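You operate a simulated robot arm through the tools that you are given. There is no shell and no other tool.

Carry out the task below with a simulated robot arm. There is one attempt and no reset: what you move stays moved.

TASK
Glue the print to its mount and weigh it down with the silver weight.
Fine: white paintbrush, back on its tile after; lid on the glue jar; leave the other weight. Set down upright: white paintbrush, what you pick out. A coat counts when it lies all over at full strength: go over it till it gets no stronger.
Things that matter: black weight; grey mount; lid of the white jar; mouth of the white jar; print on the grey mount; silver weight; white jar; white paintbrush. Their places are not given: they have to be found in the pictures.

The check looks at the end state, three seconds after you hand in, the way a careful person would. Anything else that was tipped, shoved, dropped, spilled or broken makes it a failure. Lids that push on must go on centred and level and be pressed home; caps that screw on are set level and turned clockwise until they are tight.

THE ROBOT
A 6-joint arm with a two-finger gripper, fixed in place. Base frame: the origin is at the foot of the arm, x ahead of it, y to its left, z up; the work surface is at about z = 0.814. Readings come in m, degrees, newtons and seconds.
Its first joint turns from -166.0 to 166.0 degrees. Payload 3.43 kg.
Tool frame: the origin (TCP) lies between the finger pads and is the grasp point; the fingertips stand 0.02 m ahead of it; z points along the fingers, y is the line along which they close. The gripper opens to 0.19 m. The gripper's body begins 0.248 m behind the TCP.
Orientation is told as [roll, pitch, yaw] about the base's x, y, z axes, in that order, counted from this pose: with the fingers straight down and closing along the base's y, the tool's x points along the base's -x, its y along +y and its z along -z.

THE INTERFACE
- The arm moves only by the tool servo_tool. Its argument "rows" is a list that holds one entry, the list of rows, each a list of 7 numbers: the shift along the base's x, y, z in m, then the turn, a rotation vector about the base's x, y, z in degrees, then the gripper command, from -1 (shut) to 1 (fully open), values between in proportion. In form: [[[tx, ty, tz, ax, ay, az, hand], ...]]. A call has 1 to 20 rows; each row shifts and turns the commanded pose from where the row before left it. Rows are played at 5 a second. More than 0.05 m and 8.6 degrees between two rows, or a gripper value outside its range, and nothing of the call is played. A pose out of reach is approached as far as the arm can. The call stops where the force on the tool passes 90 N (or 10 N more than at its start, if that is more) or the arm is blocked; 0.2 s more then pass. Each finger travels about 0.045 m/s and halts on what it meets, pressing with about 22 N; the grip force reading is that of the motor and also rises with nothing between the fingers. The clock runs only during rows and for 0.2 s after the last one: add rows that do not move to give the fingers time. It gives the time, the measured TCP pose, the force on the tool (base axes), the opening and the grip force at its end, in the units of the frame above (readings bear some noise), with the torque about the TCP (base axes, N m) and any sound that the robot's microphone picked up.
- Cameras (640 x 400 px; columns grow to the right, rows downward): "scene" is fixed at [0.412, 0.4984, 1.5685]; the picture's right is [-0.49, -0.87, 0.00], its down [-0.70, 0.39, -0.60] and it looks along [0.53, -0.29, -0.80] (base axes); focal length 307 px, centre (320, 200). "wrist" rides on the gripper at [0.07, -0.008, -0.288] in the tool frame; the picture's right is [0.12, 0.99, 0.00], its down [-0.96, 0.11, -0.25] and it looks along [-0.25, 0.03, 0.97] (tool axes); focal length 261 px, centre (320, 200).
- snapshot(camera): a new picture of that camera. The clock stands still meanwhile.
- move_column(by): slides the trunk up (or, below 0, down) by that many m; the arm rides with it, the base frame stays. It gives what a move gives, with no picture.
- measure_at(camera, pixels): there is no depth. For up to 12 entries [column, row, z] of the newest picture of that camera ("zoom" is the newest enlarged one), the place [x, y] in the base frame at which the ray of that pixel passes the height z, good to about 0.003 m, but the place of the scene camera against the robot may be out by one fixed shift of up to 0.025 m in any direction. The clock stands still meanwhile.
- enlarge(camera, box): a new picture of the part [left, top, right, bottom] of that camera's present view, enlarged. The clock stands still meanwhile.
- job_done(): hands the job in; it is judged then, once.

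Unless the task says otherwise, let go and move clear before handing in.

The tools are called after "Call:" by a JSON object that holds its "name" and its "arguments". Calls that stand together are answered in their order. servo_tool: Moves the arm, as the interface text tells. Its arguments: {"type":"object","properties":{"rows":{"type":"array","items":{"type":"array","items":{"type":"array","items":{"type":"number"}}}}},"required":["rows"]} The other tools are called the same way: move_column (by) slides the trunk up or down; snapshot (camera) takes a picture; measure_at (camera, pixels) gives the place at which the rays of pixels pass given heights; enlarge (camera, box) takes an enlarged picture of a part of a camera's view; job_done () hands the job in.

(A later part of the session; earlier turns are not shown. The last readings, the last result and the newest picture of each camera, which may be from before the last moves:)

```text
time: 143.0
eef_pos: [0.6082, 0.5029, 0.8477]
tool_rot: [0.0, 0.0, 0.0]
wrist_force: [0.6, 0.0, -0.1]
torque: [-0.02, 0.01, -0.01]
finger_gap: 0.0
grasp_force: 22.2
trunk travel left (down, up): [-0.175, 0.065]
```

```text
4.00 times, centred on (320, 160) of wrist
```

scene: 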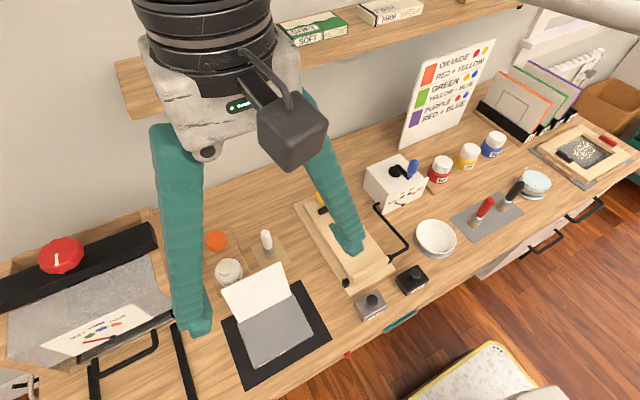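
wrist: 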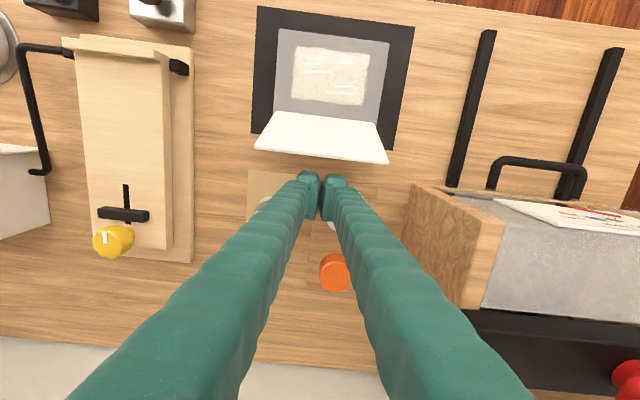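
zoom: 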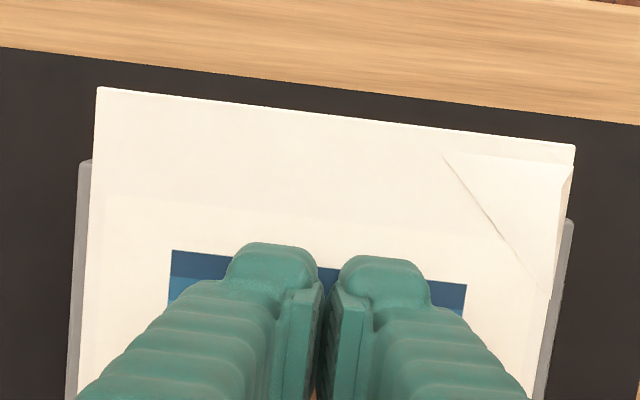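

Still no reaction; I want to see the fingertip-print contact closely before going lower.

Call:
{"name": "enlarge", "arguments": {"camera": "scene", "box": [270, 315, 330, 360]}}

Call:
{"name": "enlarge", "arguments": {"camera": "scene", "box": [245, 340, 305, 385]}}

Call:
{"name": "snapshot", "arguments": {"camera": "wrist"}}

```text
8.89 times, centred on (300, 338) of scene
```

zoom: 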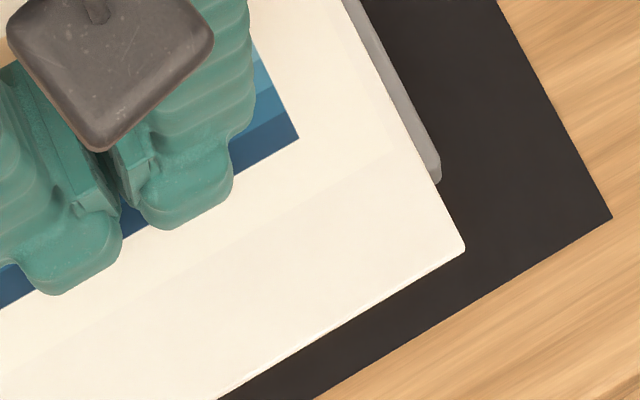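

```text
8.89 times, centred on (275, 362) of scene
```

zoom: 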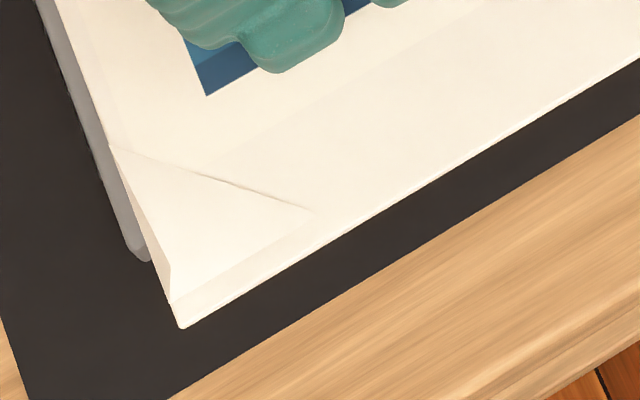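

```text
taken
```

wrist: 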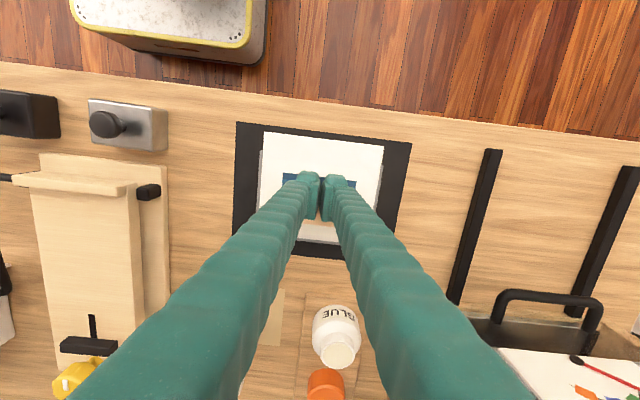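

The print's near edge seems to extend past the mount's near edge. I'll lift straight up and look from above.

Call:
{"name": "servo_tool", "arguments": {"rows": [[[0, 0, 0.02, 0, 0, 0, -1], [0, 0, 0.04, 0, 0, 0, -1], [0, 0, 0.04, 0, 0, 0, -1], [0, 0, 0.04, 0, 0, 0, -1], [0, -0.045, 0.02, 0, 0, 0, -1], [0, -0.045, 0, 0, 0, 0, -1], [0, -0.045, 0, 0, 0, 0, -1], [0, 0, 0, 0, 0, 0, -1], [0, 0, 0, 0, 0, 0, -1]]]}}

Call:
{"name": "enlarge", "arguments": {"camera": "scene", "box": [210, 270, 350, 380]}}

Call:
{"name": "enlarge", "arguments": {"camera": "wrist", "box": [320, 120, 500, 250]}}

```text
time: 145.0
eef_pos: [0.6098, 0.3693, 1.007]
tool_rot: [0.0, 0.0, 0.0]
wrist_force: [-0.1, -0.6, -0.4]
torque: [0.03, 0.01, 0.01]
finger_gap: 0.0
grasp_force: 22.0
trunk travel left (down, up): [-0.175, 0.065]
```

```text
3.64 times, centred on (280, 325) of scene
```

zoom: 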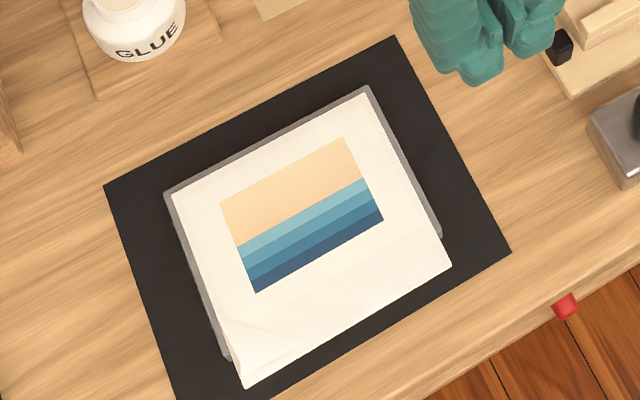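

```text
3.08 times, centred on (410, 185) of wrist
```

zoom: 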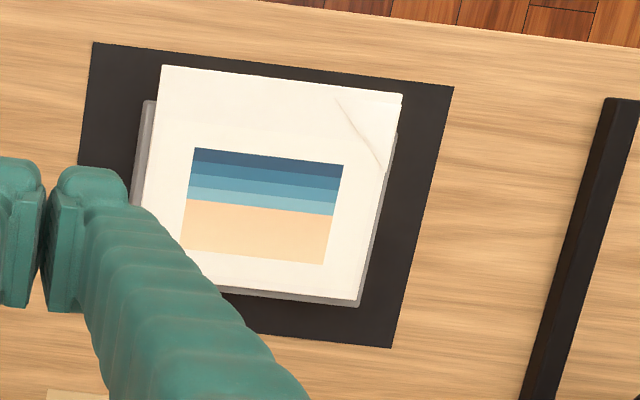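

The print lies over the mount, picture up, but its near portion overhangs and the near-left corner looks bent. Measuring the corners.

Call:
{"name": "measure_at", "arguments": {"camera": "zoom", "pixels": [[162, 66, 0.84], [402, 96, 0.84], [356, 299, 0.838], [361, 307, 0.836], [150, 102, 0.836], [397, 134, 0.836], [162, 66, 0.82], [402, 96, 0.82], [162, 66, 0.86], [402, 96, 0.86]]}}

Call:
{"name": "enlarge", "arguments": {"camera": "wrist", "box": [340, 120, 460, 195]}}

Call:
{"name": "enlarge", "arguments": {"camera": "scene", "box": [250, 330, 330, 380]}}

```text
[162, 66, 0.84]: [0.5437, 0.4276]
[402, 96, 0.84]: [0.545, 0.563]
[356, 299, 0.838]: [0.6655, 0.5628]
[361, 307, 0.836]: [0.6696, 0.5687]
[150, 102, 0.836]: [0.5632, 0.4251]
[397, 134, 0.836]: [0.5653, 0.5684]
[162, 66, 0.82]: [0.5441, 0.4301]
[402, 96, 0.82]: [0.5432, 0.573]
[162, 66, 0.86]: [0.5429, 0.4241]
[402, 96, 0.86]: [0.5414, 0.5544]
```

```text
5.33 times, centred on (400, 158) of wrist
```

zoom: 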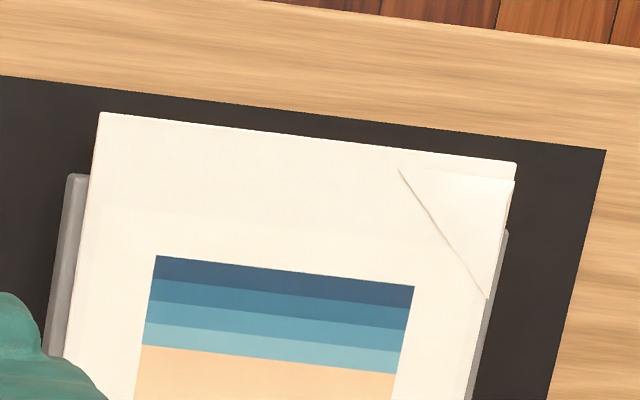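

```text
8.00 times, centred on (290, 355) of scene
```

zoom: 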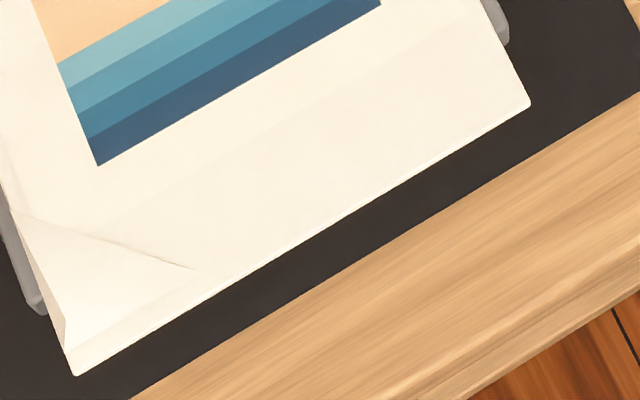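

The print (≈0.122 × 0.137 m) lies flat over the coat with a small pre-existing curl at the near edge. Next I'll look closely at the silver weight.

Call:
{"name": "servo_tool", "arguments": {"rows": [[[-0.014, -0.024, 0.008, 0, 0, 0, -0.2], [-0.014, -0.024, 0.008, 0, 0, 0, 0], [-0.014, -0.024, 0.008, 0, 0, 0, 0], [-0.014, -0.024, 0, 0, 0, 0, 0], [0, 0, 0, 0, 0, 0, 0], [0, 0, 0, 0, 0, 0, 0], [0, 0, 0, 0, 0, 0, 0], [0, 0, 0, 0, 0, 0, 0], [0, 0, 0, 0, 0, 0, 0], [0, 0, 0, 0, 0, 0, 0]]]}}

Call:
{"name": "enlarge", "arguments": {"camera": "wrist", "box": [260, 110, 400, 230]}}

Call:
{"name": "enlarge", "arguments": {"camera": "scene", "box": [340, 270, 420, 330]}}

Call:
{"name": "snapshot", "arguments": {"camera": "scene"}}

```text
time: 147.2
eef_pos: [0.5515, 0.2725, 1.0308]
tool_rot: [0.1, 0.0, 0.0]
wrist_force: [0.1, 0.7, -0.8]
torque: [0.03, 0.0, 0.01]
finger_gap: 0.095
grasp_force: 0.1
trunk travel left (down, up): [-0.175, 0.065]
```

```text
3.33 times, centred on (330, 170) of wrist
```

zoom: 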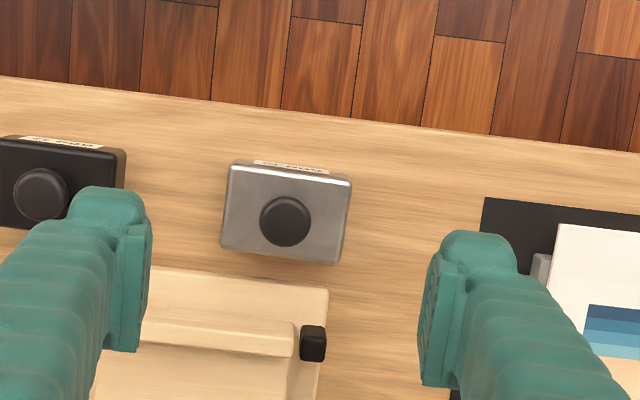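

```text
6.67 times, centred on (380, 300) of scene
```

zoom: 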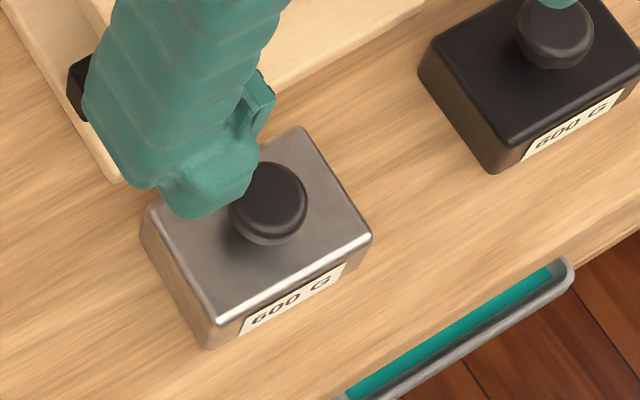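

```text
taken
```

scene: 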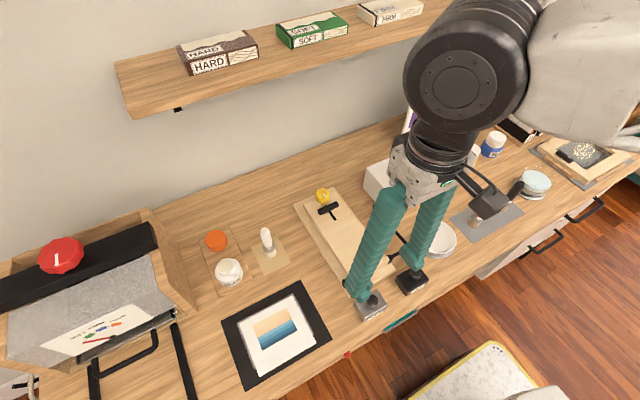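

Call:
{"name": "enlarge", "arguments": {"camera": "wrist", "box": [290, 140, 370, 200]}}

Call:
{"name": "measure_at", "arguments": {"camera": "wrist", "pixels": [[315.6, 176.3, 0.87], [315.6, 176.3, 0.85], [299, 159.5, 0.85], [335.6, 164, 0.85], [332, 188.6, 0.85], [296.3, 184, 0.85], [315.6, 176.3, 0.87], [299, 159.5, 0.85], [335.6, 164, 0.85], [332, 188.6, 0.85], [296.3, 184, 0.85]]}}

```text
6.67 times, centred on (330, 170) of wrist
```

zoom: 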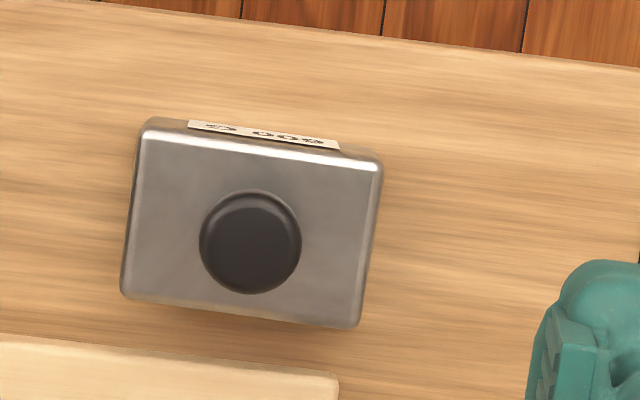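

```text
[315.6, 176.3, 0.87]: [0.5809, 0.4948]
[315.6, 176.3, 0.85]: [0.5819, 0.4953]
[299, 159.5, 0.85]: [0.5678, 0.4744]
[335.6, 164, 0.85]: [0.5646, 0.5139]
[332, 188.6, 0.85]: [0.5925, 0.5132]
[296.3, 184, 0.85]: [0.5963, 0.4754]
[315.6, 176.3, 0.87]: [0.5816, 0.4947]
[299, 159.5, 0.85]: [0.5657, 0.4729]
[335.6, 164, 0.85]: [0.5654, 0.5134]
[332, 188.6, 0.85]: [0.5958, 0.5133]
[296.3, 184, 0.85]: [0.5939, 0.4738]
```

The "wrist" measure used an older snapshot; measuring on the zoom instead.

Call:
{"name": "measure_at", "arguments": {"camera": "zoom", "pixels": [[250, 243, 0.87], [250, 243, 0.85], [143, 128, 0.85], [380, 165, 0.85], [362, 322, 0.85], [124, 292, 0.85], [250, 243, 0.87], [143, 128, 0.85], [380, 165, 0.85], [362, 322, 0.85], [124, 292, 0.85]]}}

```text
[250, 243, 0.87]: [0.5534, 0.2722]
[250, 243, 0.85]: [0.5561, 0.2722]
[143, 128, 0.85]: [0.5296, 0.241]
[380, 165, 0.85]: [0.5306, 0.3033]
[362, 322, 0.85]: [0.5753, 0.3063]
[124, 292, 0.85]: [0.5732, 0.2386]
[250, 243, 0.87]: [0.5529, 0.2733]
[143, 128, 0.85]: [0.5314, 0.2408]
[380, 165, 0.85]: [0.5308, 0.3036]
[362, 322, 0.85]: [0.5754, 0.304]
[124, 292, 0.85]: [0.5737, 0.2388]
```

Silver weight body ≈0.064 (y) × 0.044 (x), centred (0.5525,0.2725), axis-aligned. I'll grip it by the body sides, descending with 0.095 opening.

Call:
{"name": "servo_tool", "arguments": {"rows": [[[0.001, 0, -0.03, 0, 0, 0, 0], [0, 0, -0.04, 0, 0, 0, 0], [0, 0, -0.04, 0, 0, 0, 0], [0, 0, -0.04, 0, 0, 0, 0], [0, 0, -0.02, 0, 0, 0, 0], [0, 0, -0.012, 0, 0, 0, 0], [0, 0, 0, 0, 0, 0, 0], [0, 0, 0, 0, 0, 0, 0]]]}}

Call:
{"name": "enlarge", "arguments": {"camera": "wrist", "box": [250, 110, 410, 230]}}

Call:
{"name": "enlarge", "arguments": {"camera": "scene", "box": [330, 260, 430, 335]}}

```text
time: 149.0
eef_pos: [0.5519, 0.2712, 0.8491]
tool_rot: [0.1, 0.0, 0.0]
wrist_force: [0.0, 0.5, -0.2]
torque: [0.02, 0.01, -0.05]
finger_gap: 0.095
grasp_force: 0.2
trunk travel left (down, up): [-0.175, 0.065]
```

```text
3.33 times, centred on (330, 170) of wrist
```

zoom: 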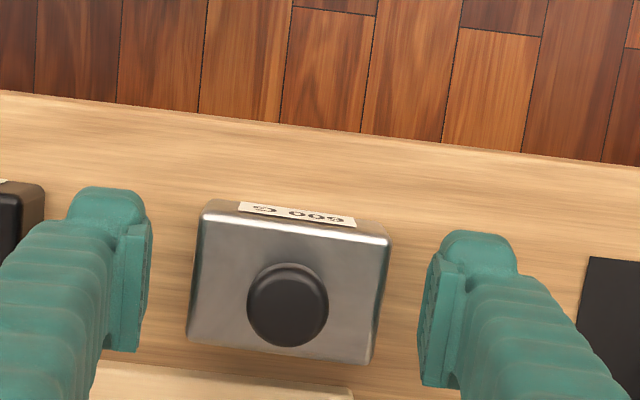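

```text
5.33 times, centred on (380, 298) of scene
```

zoom: 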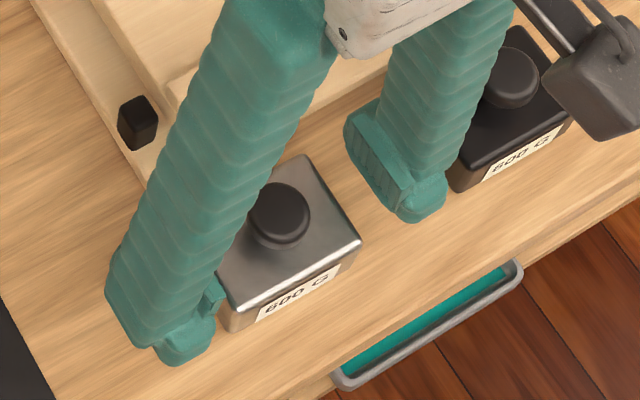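

Fingers straddle the weight. Lowering 6 mm and closing.

Call:
{"name": "servo_tool", "arguments": {"rows": [[[0, 0.001, -0.006, 0, 0, 0, 0], [0, 0, 0, 0, 0, 0, -0.15], [0, 0, 0, 0, 0, 0, -0.3], [0, 0, 0, 0, 0, 0, -0.4], [0, 0, 0, 0, 0, 0, -0.6], [0, 0, 0, 0, 0, 0, -1], [0, 0, 0, 0, 0, 0, -1], [0, 0, 0, 0, 0, 0, -1]]]}}

Call:
{"name": "servo_tool", "arguments": {"rows": [[[0, 0, 0.003, 0, 0, 0, -1], [0, 0, 0.004, 0, 0, 0, -1], [0, 0, 0, 0, 0, 0, -1]]]}}

Call:
{"name": "enlarge", "arguments": {"camera": "wrist", "box": [250, 110, 410, 230]}}

Call:
{"name": "enlarge", "arguments": {"camera": "scene", "box": [330, 260, 430, 335]}}

```text
time: 150.1
eef_pos: [0.5551, 0.2725, 0.8543]
tool_rot: [0.4, -0.9, 0.0]
wrist_force: [-2.6, -18.1, 100.0]
torque: [-1.98, 0.58, -0.03]
finger_gap: 0.0364
grasp_force: 18.0
trunk travel left (down, up): [-0.175, 0.065]
stopped in row 5: the force on the tool passed its limit at 99 N (the readings are from after the stop); the commanded pose is now the measured one
```

```text
time: 150.9
eef_pos: [0.5535, 0.2728, 0.8544]
tool_rot: [0.2, -0.4, 0.0]
wrist_force: [17.6, -12.5, 46.0]
torque: [-0.63, 0.33, 0.28]
finger_gap: 0.0244
grasp_force: 22.2
trunk travel left (down, up): [-0.175, 0.065]
```

```text
3.33 times, centred on (330, 170) of wrist
```

zoom: 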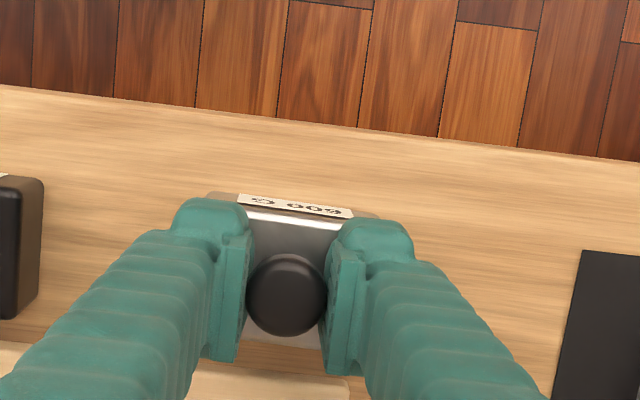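

```text
5.33 times, centred on (380, 298) of scene
```

zoom: 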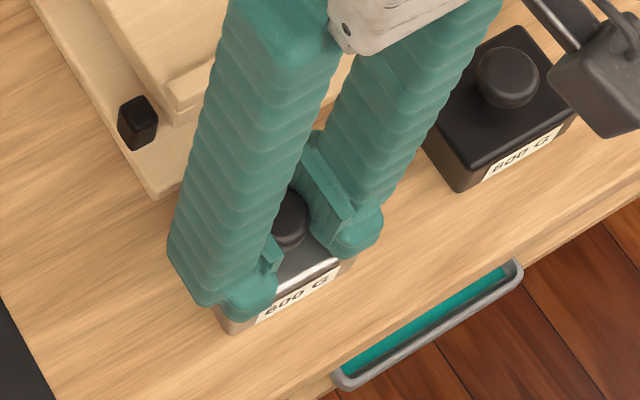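

The fingers rode up onto the weight's top and are now holding its knob (gap 0.0244), with residual force. I'll let it settle and read.

Call:
{"name": "servo_tool", "arguments": {"rows": [[[0, 0, 0.001, 0, 0, 0, -1], [0, 0, 0, 0, 0, 0, -1], [0, 0, 0, 0, 0, 0, -1]]]}}

Call:
{"name": "enlarge", "arguments": {"camera": "scene", "box": [340, 270, 420, 330]}}

```text
time: 151.7
eef_pos: [0.554, 0.2727, 0.8546]
tool_rot: [0.0, -0.2, 0.0]
wrist_force: [6.5, -0.1, 9.7]
torque: [-0.16, 0.0, 0.07]
finger_gap: 0.0243
grasp_force: 21.9
trunk travel left (down, up): [-0.175, 0.065]
```

```text
6.67 times, centred on (380, 300) of scene
```

zoom: 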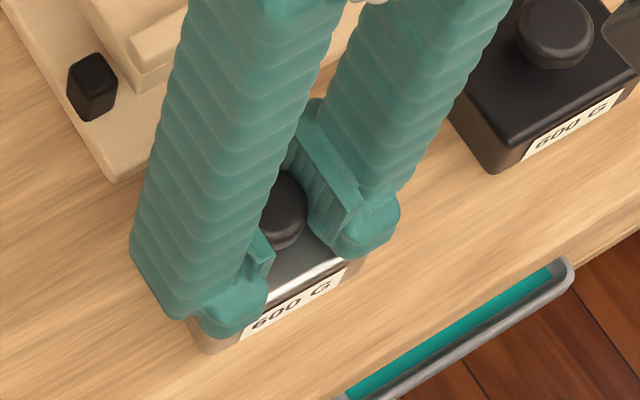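

Residual force is small now. Lifting 1.5 cm to see if the weight comes up level.

Call:
{"name": "servo_tool", "arguments": {"rows": [[[0, 0, 0.005, 0, 0, 0, -1], [0, 0, 0.01, 0, 0, 0, -1], [0, 0, 0.01, 0, 0, 0, -1], [0, 0, 0, 0, 0, 0, -1], [0, 0, 0, 0, 0, 0, -1]]]}}

Call:
{"name": "enlarge", "arguments": {"camera": "scene", "box": [340, 260, 420, 330]}}

Call:
{"name": "enlarge", "arguments": {"camera": "wrist", "box": [250, 110, 410, 230]}}

```text
time: 152.9
eef_pos: [0.5535, 0.2739, 0.8797]
tool_rot: [0.1, -0.2, 0.0]
wrist_force: [-0.8, 0.2, -5.8]
torque: [-0.02, 0.01, 0.0]
finger_gap: 0.0243
grasp_force: 22.5
trunk travel left (down, up): [-0.175, 0.065]
```

```text
5.71 times, centred on (380, 295) of scene
```

zoom: 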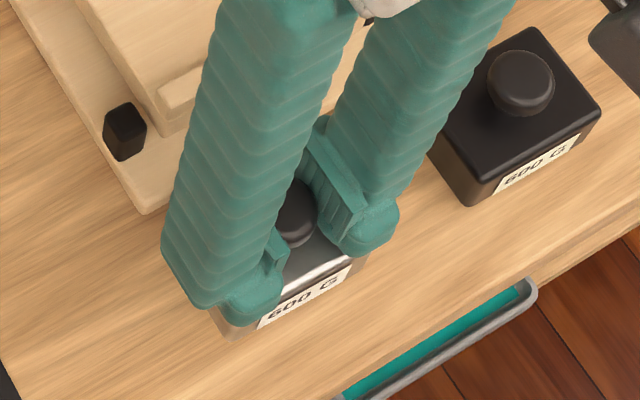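

```text
3.33 times, centred on (330, 170) of wrist
```

zoom: 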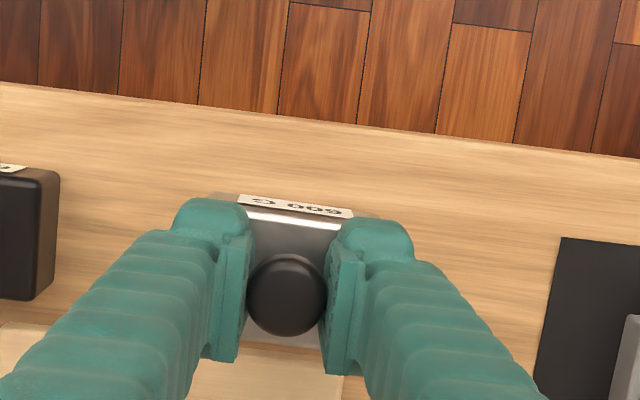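

The weight is held level (−5.8 N). Lifting and carrying it over the print's centre (0.614,0.498).

Call:
{"name": "servo_tool", "arguments": {"rows": [[[0, 0, 0.04, 0, 0, 0, -1], [0, 0, 0.04, 0, 0, 0, -1], [0, 0, 0.02, 0, 0, 0, -1], [0.01, 0.037, 0, 0, 0, 0, -1], [0.01, 0.037, 0, 0, 0, 0, -1], [0.01, 0.037, 0, 0, 0, 0, -1], [0.01, 0.037, 0, 0, 0, 0, -1], [0.01, 0.038, 0, 0, 0, 0, -1], [0.0105, 0.038, 0, 0, 0, 0, -1], [0, 0, 0, 0, 0, 0, -1], [0, 0, -0.03, 0, 0, 0, -1], [0, 0, -0.03, 0, 0, 0, -1], [0, 0, -0.02, 0, 0, 0, -1], [0, 0, 0, 0, 0, 0, -1], [0, 0, 0, 0, 0, 0, -1]]]}}

Call:
{"name": "enlarge", "arguments": {"camera": "scene", "box": [210, 270, 350, 380]}}

Call:
{"name": "enlarge", "arguments": {"camera": "wrist", "box": [220, 90, 420, 240]}}

```text
time: 156.1
eef_pos: [0.6151, 0.4963, 0.9006]
tool_rot: [0.1, -0.3, 0.0]
wrist_force: [0.3, -0.6, -6.1]
torque: [-0.02, 0.03, 0.03]
finger_gap: 0.0242
grasp_force: 22.5
trunk travel left (down, up): [-0.175, 0.065]
```

```text
3.64 times, centred on (280, 325) of scene
```

zoom: 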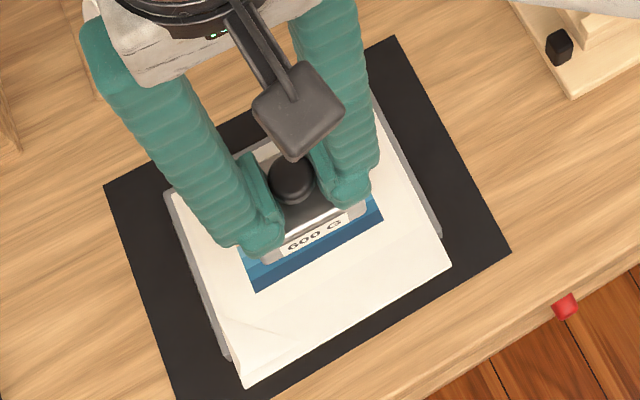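

```text
2.67 times, centred on (320, 165) of wrist
```

zoom: 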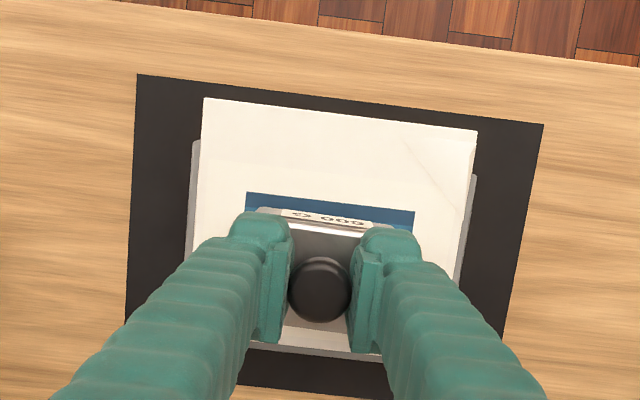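

The weight is above the print's picture. Lowering to contact.

Call:
{"name": "servo_tool", "arguments": {"rows": [[[-0.003, 0, -0.008, 0, 0, 0, -1], [0, 0, -0.007, 0, 0, 0, -1], [0, 0, 0, 0, 0, 0, -1]]]}}

Call:
{"name": "servo_tool", "arguments": {"rows": [[[0, 0, -0.002, 0, 0, 0, -1], [0, 0, -0.002, 0, 0, 0, -1], [0, 0, 0, 0, 0, 0, -1]]]}}

Call:
{"name": "servo_tool", "arguments": {"rows": [[[0, 0, -0.0015, 0, 0, 0, -1], [0, 0, 0, 0, 0, 0, -1]]]}}

```text
time: 156.9
eef_pos: [0.6108, 0.4981, 0.885]
tool_rot: [0.1, -0.3, 0.0]
wrist_force: [0.5, -0.1, -5.8]
torque: [-0.01, 0.01, -0.03]
finger_gap: 0.0243
grasp_force: 22.5
trunk travel left (down, up): [-0.175, 0.065]
```

```text
time: 157.7
eef_pos: [0.6121, 0.4974, 0.8815]
tool_rot: [0.1, -0.2, 0.0]
wrist_force: [0.2, -0.4, -5.7]
torque: [0.0, 0.02, 0.01]
finger_gap: 0.0241
grasp_force: 22.5
trunk travel left (down, up): [-0.175, 0.065]
```

```text
time: 158.3
eef_pos: [0.6124, 0.4975, 0.8808]
tool_rot: [0.2, -0.4, 0.0]
wrist_force: [-3.6, -1.9, 6.6]
torque: [-0.24, 0.12, 0.0]
finger_gap: 0.0239
grasp_force: 22.1
trunk travel left (down, up): [-0.175, 0.065]
```

Weight has landed on the print at TCP≈0.880. Pressing a touch then releasing.

Call:
{"name": "servo_tool", "arguments": {"rows": [[[0, 0, -0.0007, 0, 0, 0, -1], [0, 0, 0, 0, 0, 0, -1], [0, 0, 0, 0, 0, 0, -1]]]}}

Call:
{"name": "servo_tool", "arguments": {"rows": [[[0, 0, 0, 0, 0, 0, -0.7], [0, 0, 0, 0, 0, 0, -0.6], [0, 0, 0, 0, 0, 0, -0.5], [0, 0, 0, 0, 0, 0, -0.4], [0, 0, 0, 0, 0, 0, -0.4], [0, 0, 0, 0, 0, 0, -0.4]]]}}

Call:
{"name": "enlarge", "arguments": {"camera": "scene", "box": [210, 270, 350, 380]}}

Call:
{"name": "enlarge", "arguments": {"camera": "wrist", "box": [220, 90, 420, 240]}}

```text
time: 159.1
eef_pos: [0.6112, 0.498, 0.8799]
tool_rot: [0.2, -0.5, 0.0]
wrist_force: [-0.1, 3.2, 12.5]
torque: [-0.16, -0.31, 0.0]
finger_gap: 0.0242
grasp_force: 22.4
trunk travel left (down, up): [-0.175, 0.065]
```

```text
time: 160.5
eef_pos: [0.611, 0.4975, 0.8802]
tool_rot: [0.2, -0.4, -0.1]
wrist_force: [0.3, 5.2, 15.8]
torque: [-0.5, -0.12, -0.01]
finger_gap: 0.0544
grasp_force: 0.1
trunk travel left (down, up): [-0.175, 0.065]
```

```text
3.64 times, centred on (280, 325) of scene
```

zoom: 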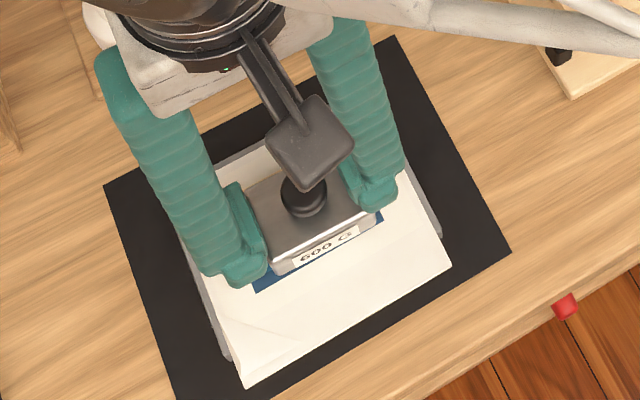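

```text
2.67 times, centred on (320, 165) of wrist
```

zoom: 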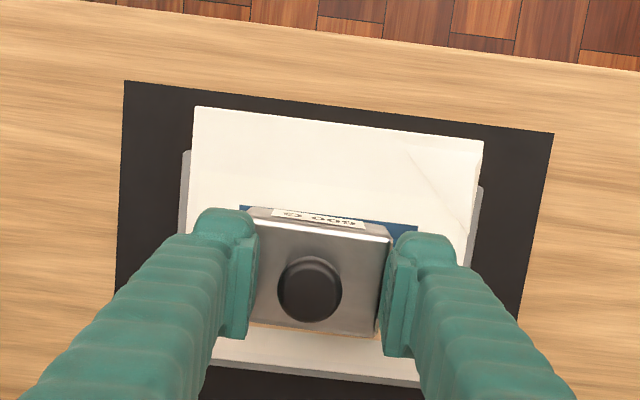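

Released; the weight stands level on the print. Raising straight up, then correcting the small tool tilt.

Call:
{"name": "servo_tool", "arguments": {"rows": [[[0, 0, 0.005, 0, 0, 0, -0.4], [0, 0, 0.02, 0, 0, 0, -0.4], [0, 0, 0.04, 0, 0, 0, -0.4], [0, 0, 0.04, 0, 0, 0, -0.4], [0, 0, 0.04, 0, 0.3, 0, -0.4], [0, -0.045, 0.02, 0, 0, 0, -0.4], [0, -0.045, 0, 0, 0, 0, -0.4], [0, -0.045, 0, 0, 0, 0, -0.4], [0, 0, 0, 0, 0, 0, -0.4], [0, 0, 0, 0, 0, 0, -0.4]]]}}

Call:
{"name": "enlarge", "arguments": {"camera": "scene", "box": [210, 270, 350, 380]}}

Call:
{"name": "enlarge", "arguments": {"camera": "wrist", "box": [330, 120, 470, 230]}}

```text
time: 162.7
eef_pos: [0.61, 0.3632, 1.0453]
tool_rot: [0.2, -0.1, 0.0]
wrist_force: [-0.2, -0.9, -0.5]
torque: [0.02, 0.0, 0.0]
finger_gap: 0.057
grasp_force: 0.1
trunk travel left (down, up): [-0.175, 0.065]
```

```text
3.64 times, centred on (280, 325) of scene
```

zoom: 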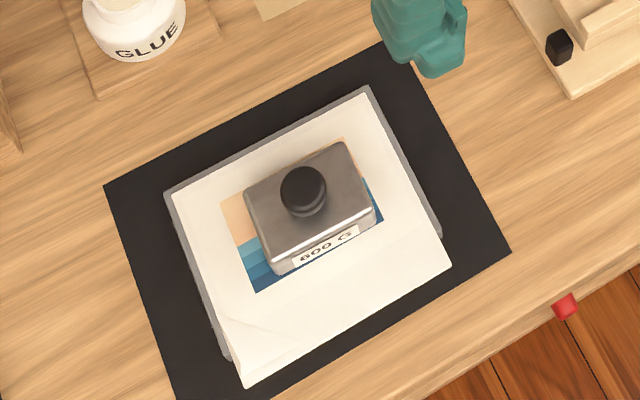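

```text
3.64 times, centred on (400, 175) of wrist
```

zoom: 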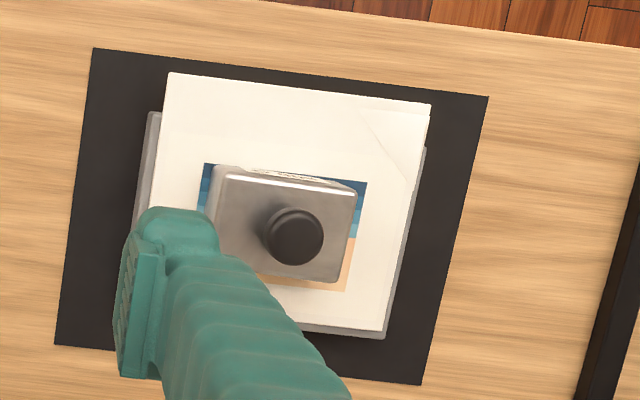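

The weight sits squarely on the print. Now the lid: it's ~1.06 m out, so I'll need to tilt the tool outward. First a closer look around the lid and the wooden box beside it.

Call:
{"name": "servo_tool", "arguments": {"rows": [[[0, 0, 0.04, 0, 0, 0, -0.2], [0.035, 0.034, 0.015, 0, 0, 0, -0.2], [0.035, 0.034, 0, 0, 0, 0, -0.2], [0.035, 0.034, 0, 0, 0, 0, -0.2], [0.035, 0.035, 0, 0, 0, 0, -0.2], [0, 0, 0, 0, 0, 0, -0.2], [0, 0, 0, 0, 0, 0, -0.2]]]}}

Call:
{"name": "snapshot", "arguments": {"camera": "wrist"}}

Call:
{"name": "enlarge", "arguments": {"camera": "wrist", "box": [290, 160, 450, 280]}}

Call:
{"name": "snapshot", "arguments": {"camera": "scene"}}

```text
refused: row 2 steps farther than a row can; nothing moved
```

```text
taken
```

wrist: 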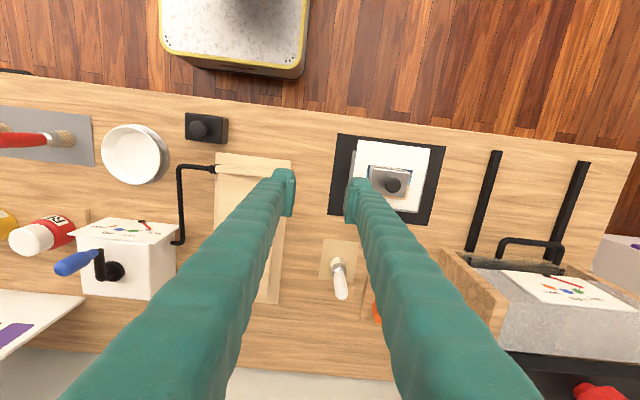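

```text
3.33 times, centred on (370, 220) of wrist
```

zoom: 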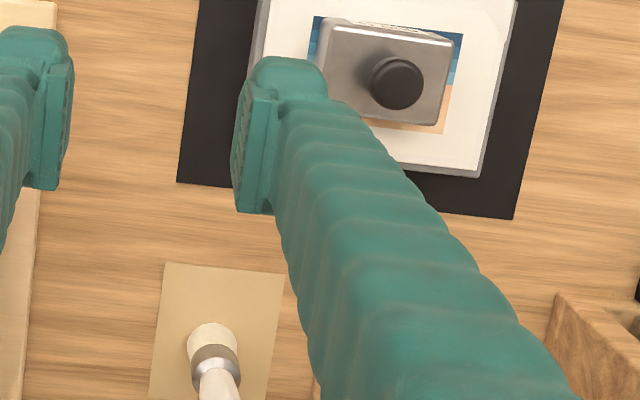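

```text
taken
```

scene: 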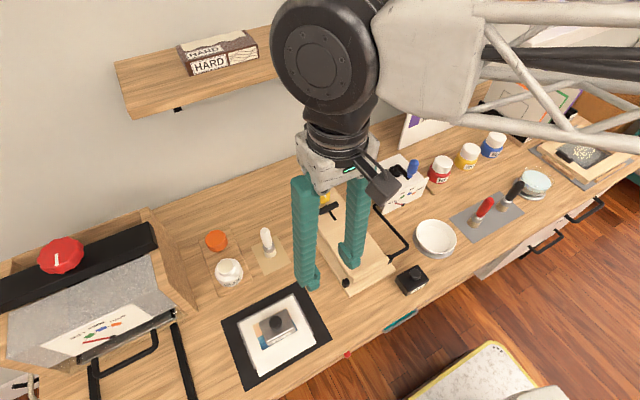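

Step too large in one row; repeating with smaller steps.

Call:
{"name": "servo_tool", "arguments": {"rows": [[[0, 0, 0.04, 0, 0, 0, -0.2], [0.028, 0.027, 0.01, 0, 0, 0, -0.2], [0.028, 0.027, 0, 0, 0, 0, -0.2], [0.028, 0.027, 0, 0, 0, 0, -0.2], [0.028, 0.027, 0, 0, 0, 0, -0.2], [0.028, 0.029, 0, 0, 0, 0, -0.2], [0, 0, 0, 0, 0, 0, -0.2], [0, 0, 0, 0, 0, 0, -0.2]]]}}

Call:
{"name": "snapshot", "arguments": {"camera": "wrist"}}

Call:
{"name": "enlarge", "arguments": {"camera": "wrist", "box": [290, 160, 450, 280]}}

```text
time: 164.5
eef_pos: [0.7515, 0.4982, 1.0956]
tool_rot: [0.2, -0.2, 0.1]
wrist_force: [-0.5, 1.0, -0.2]
torque: [-0.02, 0.0, -0.03]
finger_gap: 0.0757
grasp_force: 0.0
trunk travel left (down, up): [-0.175, 0.065]
```

```text
taken
```

wrist: 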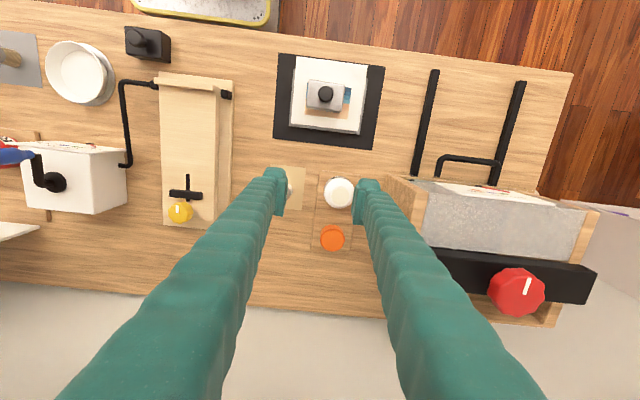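

```text
3.33 times, centred on (370, 220) of wrist
```

zoom: 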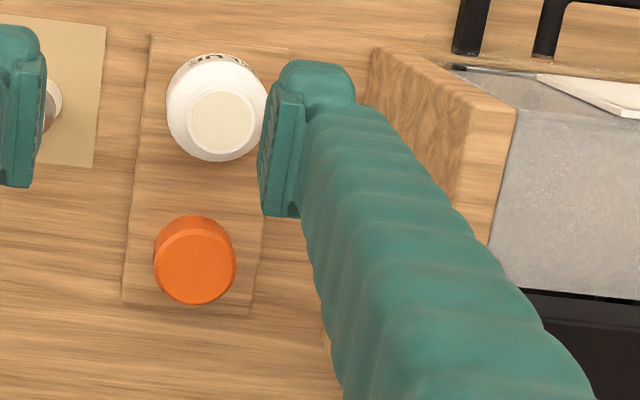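

Call:
{"name": "measure_at", "arguments": {"camera": "zoom", "pixels": [[195, 266, 0.84], [195, 266, 0.85], [195, 266, 0.84], [195, 217, 0.814], [194, 304, 0.84], [195, 229, 0.84], [371, 50, 0.9], [371, 105, 0.814], [345, 395, 0.814], [327, 340, 0.814], [221, 121, 0.875], [515, 108, 0.95]]}}

Call:
{"name": "enlarge", "arguments": {"camera": "scene", "box": [110, 200, 250, 320]}}

```text
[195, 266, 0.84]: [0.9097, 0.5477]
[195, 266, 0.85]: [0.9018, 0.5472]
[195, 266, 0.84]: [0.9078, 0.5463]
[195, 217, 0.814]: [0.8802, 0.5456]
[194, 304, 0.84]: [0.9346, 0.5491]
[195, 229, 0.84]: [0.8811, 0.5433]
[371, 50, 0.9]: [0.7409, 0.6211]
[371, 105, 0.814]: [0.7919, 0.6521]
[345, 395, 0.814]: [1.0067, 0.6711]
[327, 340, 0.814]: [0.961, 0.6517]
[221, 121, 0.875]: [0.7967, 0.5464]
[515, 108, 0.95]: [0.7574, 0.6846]
```

```text
3.33 times, centred on (180, 260) of scene
```

zoom: 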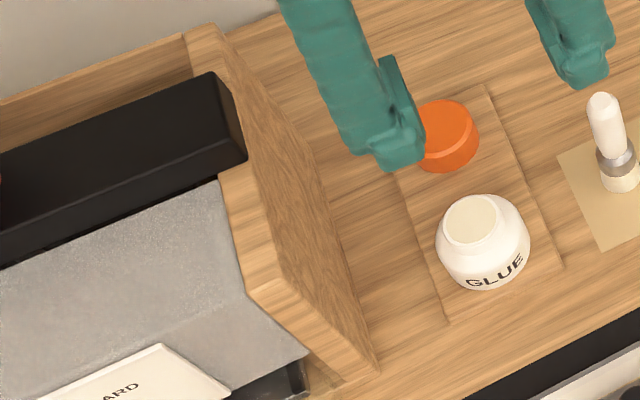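

Lid centre ≈(0.908,0.5465), box wall at y≈0.65. I'll pitch the tool −20° (fingers outward) and move above the lid, high, to test reach.

Call:
{"name": "servo_tool", "arguments": {"rows": [[[0, 0, 0, 0, -7, 0, -0.2], [0, 0, 0, 0, -7, 0, -0.2], [0, 0, 0, 0, -6, 0, -0.2], [0.03, 0.01, 0, 0, 0, 0, -0.2], [0.03, 0.01, 0, 0, 0, 0, -0.2], [0.03, 0.01, 0, 0, 0, 0, -0.2], [0.03, 0.01, 0, 0, 0, 0, -0.2], [0.0365, 0.0083, 0, 0, 0, 0, -0.2], [0, 0, 0, 0, 0, 0, -0.2], [0, 0, 0, 0, 0, 0, -0.2]]]}}

Call:
{"name": "snapshot", "arguments": {"camera": "scene"}}

Call:
{"name": "snapshot", "arguments": {"camera": "wrist"}}

```text
time: 166.7
eef_pos: [0.908, 0.5473, 1.0933]
tool_rot: [0.2, -20.2, 0.0]
wrist_force: [-0.2, 0.5, 0.1]
torque: [-0.01, 0.0, 0.0]
finger_gap: 0.076
grasp_force: 0.1
trunk travel left (down, up): [-0.175, 0.065]
```

```text
taken
```

scene: 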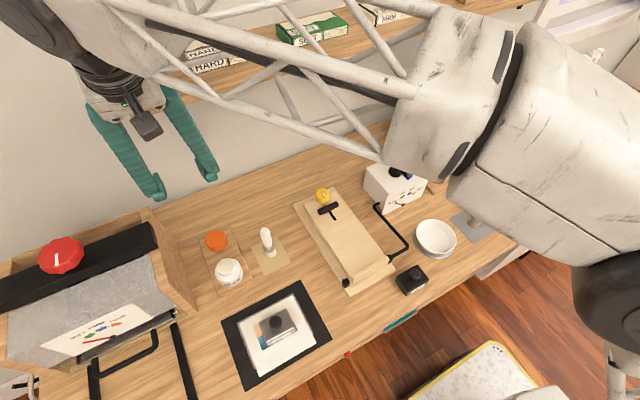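

```text
taken
```

wrist: 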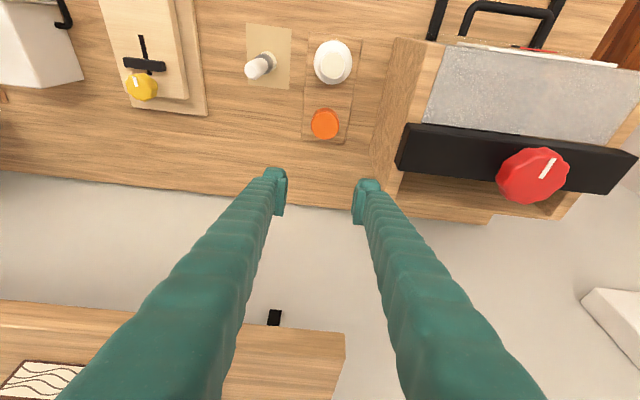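

Reach is fine at this tilt. Descending vertically toward the lid in stages.

Call:
{"name": "servo_tool", "arguments": {"rows": [[[0, 0, -0.03, 0, 0, 0, -0.2], [0, 0, -0.03, 0, 0, 0, -0.2], [0, 0, -0.03, 0, 0, 0, -0.2], [0, 0, -0.03, 0, 0, 0, -0.2], [0, 0, -0.03, 0, 0, 0, -0.2], [0, 0, -0.02, 0, 0, 0, -0.2], [0, 0, 0, 0, 0, 0, -0.2], [0, 0, 0, 0, 0, 0, -0.2]]]}}

Call:
{"name": "snapshot", "arguments": {"camera": "scene"}}

Call:
{"name": "enlarge", "arguments": {"camera": "wrist", "box": [240, 100, 420, 230]}}

Call:
{"name": "enlarge", "arguments": {"camera": "scene", "box": [160, 200, 280, 290]}}

```text
time: 168.5
eef_pos: [0.9086, 0.5475, 0.9245]
tool_rot: [0.2, -20.1, 0.0]
wrist_force: [-0.6, -0.7, 1.3]
torque: [0.0, 0.02, -0.02]
finger_gap: 0.0758
grasp_force: 0.0
trunk travel left (down, up): [-0.175, 0.065]
```

```text
taken
```

scene: 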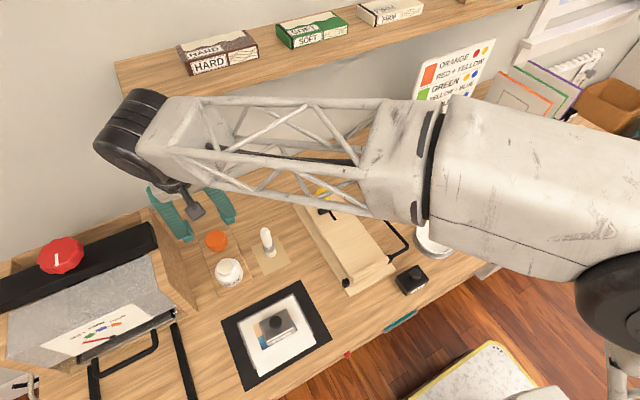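

```text
3.08 times, centred on (330, 165) of wrist
```

zoom: 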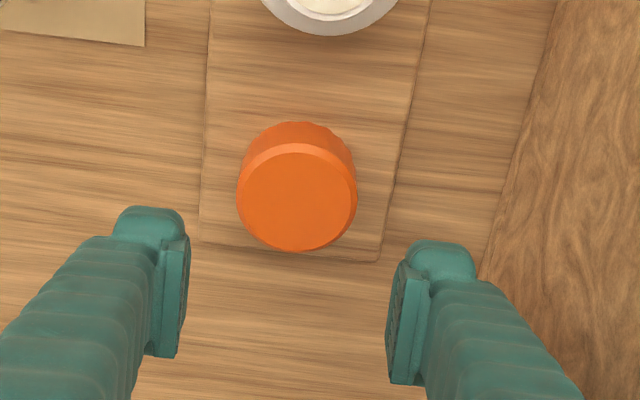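

```text
4.44 times, centred on (220, 245) of scene
```

zoom: 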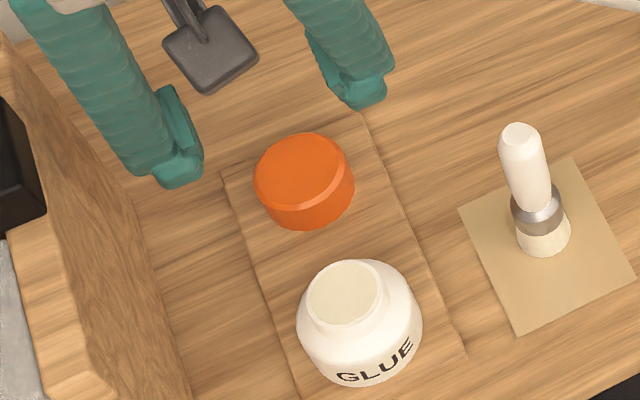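

Call:
{"name": "servo_tool", "arguments": {"rows": [[[0, 0, -0.025, 0, 0, 0, -0.2], [0, 0, -0.025, 0, 0, 0, -0.2], [0, 0, 0, 0, 0, 0, -0.2], [0, 0, 0, 0, 0, 0, -0.2]]]}}

Call:
{"name": "enlarge", "arguments": {"camera": "scene", "box": [180, 210, 260, 270]}}

Call:
{"name": "enlarge", "arguments": {"camera": "wrist", "box": [250, 110, 410, 230]}}

Call:
{"name": "measure_at", "arguments": {"camera": "zoom", "pixels": [[302, 243, 0.84], [302, 243, 0.84], [302, 243, 0.835]]}}

```text
time: 169.5
eef_pos: [0.9098, 0.5481, 0.8765]
tool_rot: [0.3, -20.1, 0.0]
wrist_force: [-0.2, 0.2, 0.3]
torque: [0.02, 0.0, 0.0]
finger_gap: 0.0763
grasp_force: 0.1
trunk travel left (down, up): [-0.175, 0.065]
```

```text
6.67 times, centred on (220, 240) of scene
```

zoom: 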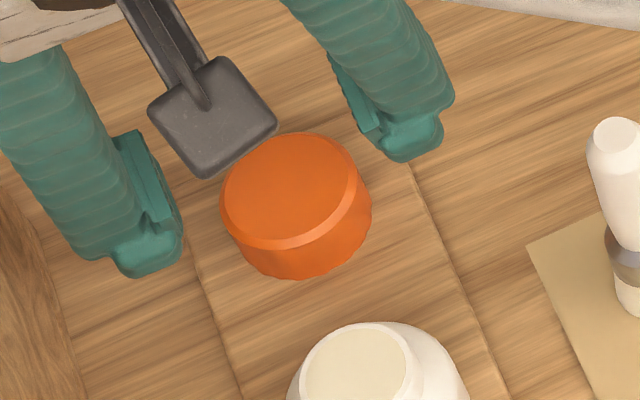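

```text
3.33 times, centred on (330, 170) of wrist
```

zoom: 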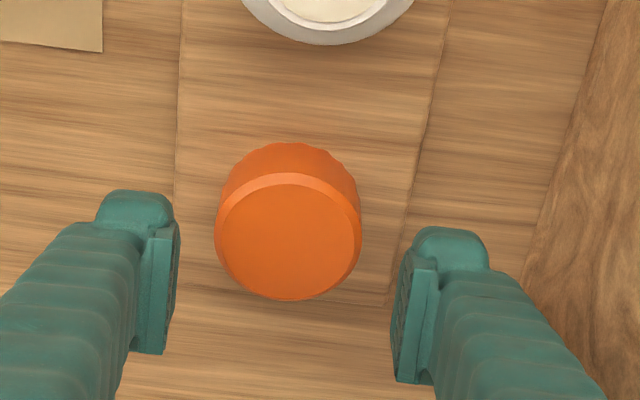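

```text
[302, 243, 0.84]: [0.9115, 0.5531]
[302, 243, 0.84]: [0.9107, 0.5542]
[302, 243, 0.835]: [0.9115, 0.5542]
```

The lid is centred between the fingers. Its side looks knurled, so I'll check whether it's a screw cap and the jar neck for threads.

Call:
{"name": "enlarge", "arguments": {"camera": "scene", "box": [205, 225, 245, 255]}}

Call:
{"name": "enlarge", "arguments": {"camera": "scene", "box": [210, 252, 250, 288]}}

Call:
{"name": "enlarge", "arguments": {"camera": "wrist", "box": [300, 140, 350, 178]}}

```text
13.33 times, centred on (225, 240) of scene
```

zoom: 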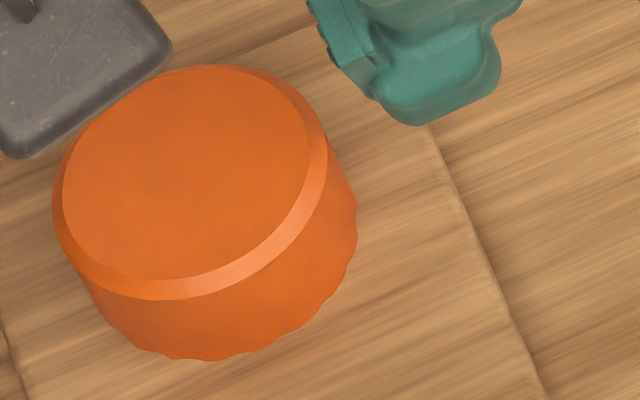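

```text
11.11 times, centred on (230, 270) of scene
```

zoom: 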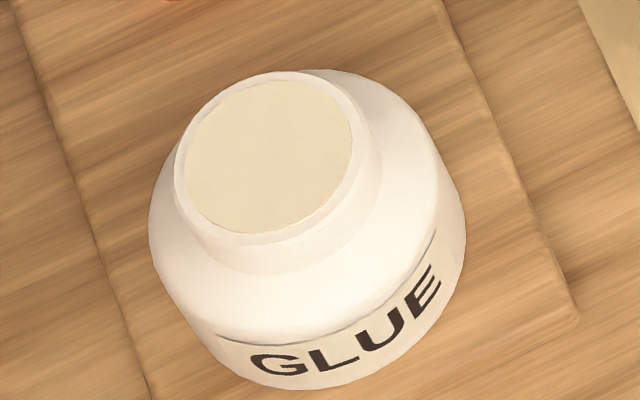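

```text
10.53 times, centred on (325, 159) of wrist
```

zoom: 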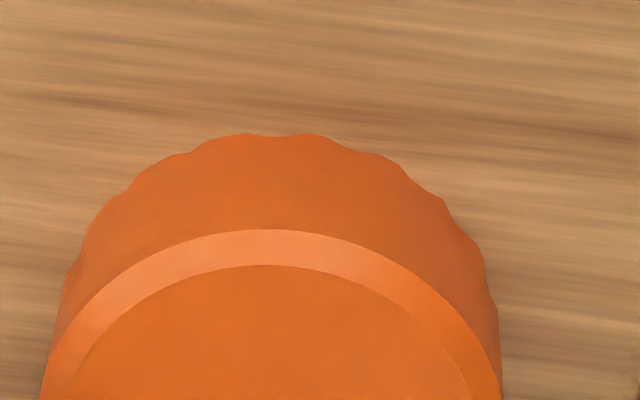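

The lid is a fluted cap; the neck looks smooth. I'll grip low on its side: descending in small steps, watching for contact with the board.

Call:
{"name": "servo_tool", "arguments": {"rows": [[[-0.001, -0.0005, -0.012, 0, 0, 0, -0.2], [0, 0, -0.012, 0, 0, 0, -0.2], [0, 0, 0, 0, 0, 0, -0.2]]]}}

Call:
{"name": "servo_tool", "arguments": {"rows": [[[0, 0, -0.003, 0, 0, 0, -0.2], [0, 0, -0.003, 0, 0, 0, -0.2], [0, 0, 0, 0, 0, 0, -0.2]]]}}

Call:
{"name": "servo_tool", "arguments": {"rows": [[[0, 0, -0.002, 0, 0, 0, -0.2], [0, 0, -0.002, 0, 0, 0, -0.2], [0, 0, 0, 0, 0, 0, -0.2]]]}}

Call:
{"name": "enlarge", "arguments": {"camera": "scene", "box": [180, 210, 260, 270]}}

Call:
{"name": "enlarge", "arguments": {"camera": "wrist", "box": [250, 110, 410, 230]}}

```text
time: 170.3
eef_pos: [0.9088, 0.5475, 0.8498]
tool_rot: [0.2, -20.1, -0.1]
wrist_force: [0.0, -0.1, -0.8]
torque: [-0.01, 0.0, 0.02]
finger_gap: 0.0761
grasp_force: 0.1
trunk travel left (down, up): [-0.175, 0.065]
```

```text
time: 171.1
eef_pos: [0.9081, 0.5484, 0.8442]
tool_rot: [0.1, -20.0, 0.1]
wrist_force: [-0.1, 0.0, 0.3]
torque: [-0.01, -0.01, 0.0]
finger_gap: 0.0761
grasp_force: 0.1
trunk travel left (down, up): [-0.175, 0.065]
```

```text
time: 171.9
eef_pos: [0.9082, 0.548, 0.8387]
tool_rot: [0.2, -20.1, 0.0]
wrist_force: [-0.4, 0.5, -1.0]
torque: [0.03, -0.02, 0.01]
finger_gap: 0.0761
grasp_force: 0.0
trunk travel left (down, up): [-0.175, 0.065]
```

```text
6.67 times, centred on (220, 240) of scene
```

zoom: 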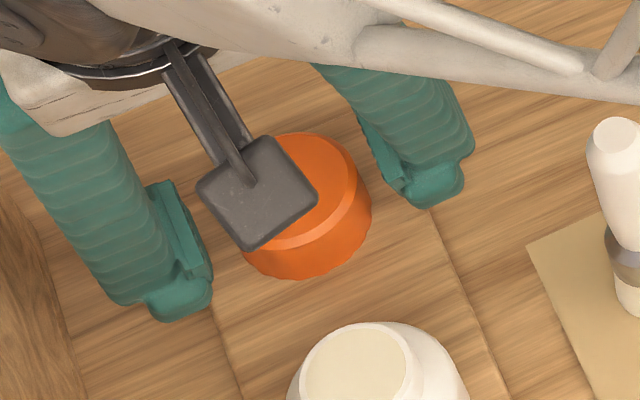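

```text
3.33 times, centred on (330, 170) of wrist
```

zoom: 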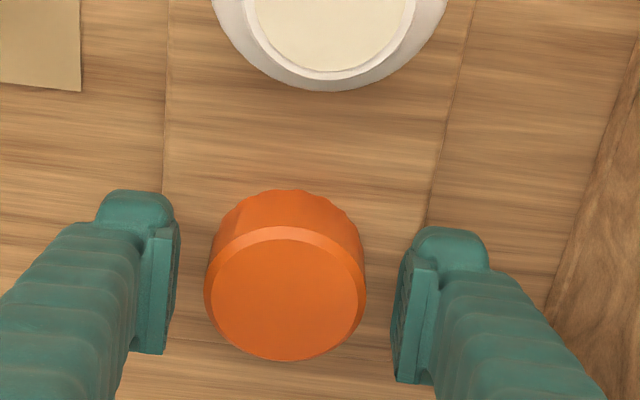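

Call:
{"name": "servo_tool", "arguments": {"rows": [[[0, 0, -0.002, 0, 0, 0, -0.2], [0, 0, -0.001, 0, 0, 0, -0.2], [0, 0, 0, 0, 0, 0, -0.2]]]}}

Call:
{"name": "servo_tool", "arguments": {"rows": [[[0, 0, -0.0015, 0, 0, 0, -0.2], [0, 0, -0.0015, 0, 0, 0, -0.2], [0, 0, 0, 0, 0, 0, -0.2]]]}}

```text
time: 172.7
eef_pos: [0.9061, 0.5479, 0.837]
tool_rot: [0.1, -20.1, 0.0]
wrist_force: [0.9, 0.3, -0.4]
torque: [-0.05, 0.01, -0.02]
finger_gap: 0.076
grasp_force: 0.0
trunk travel left (down, up): [-0.175, 0.065]
```

```text
time: 173.5
eef_pos: [0.908, 0.5467, 0.8352]
tool_rot: [0.3, -20.1, 0.0]
wrist_force: [0.0, 0.1, 5.6]
torque: [-0.25, 0.07, -0.01]
finger_gap: 0.0761
grasp_force: 0.7
trunk travel left (down, up): [-0.175, 0.065]
```

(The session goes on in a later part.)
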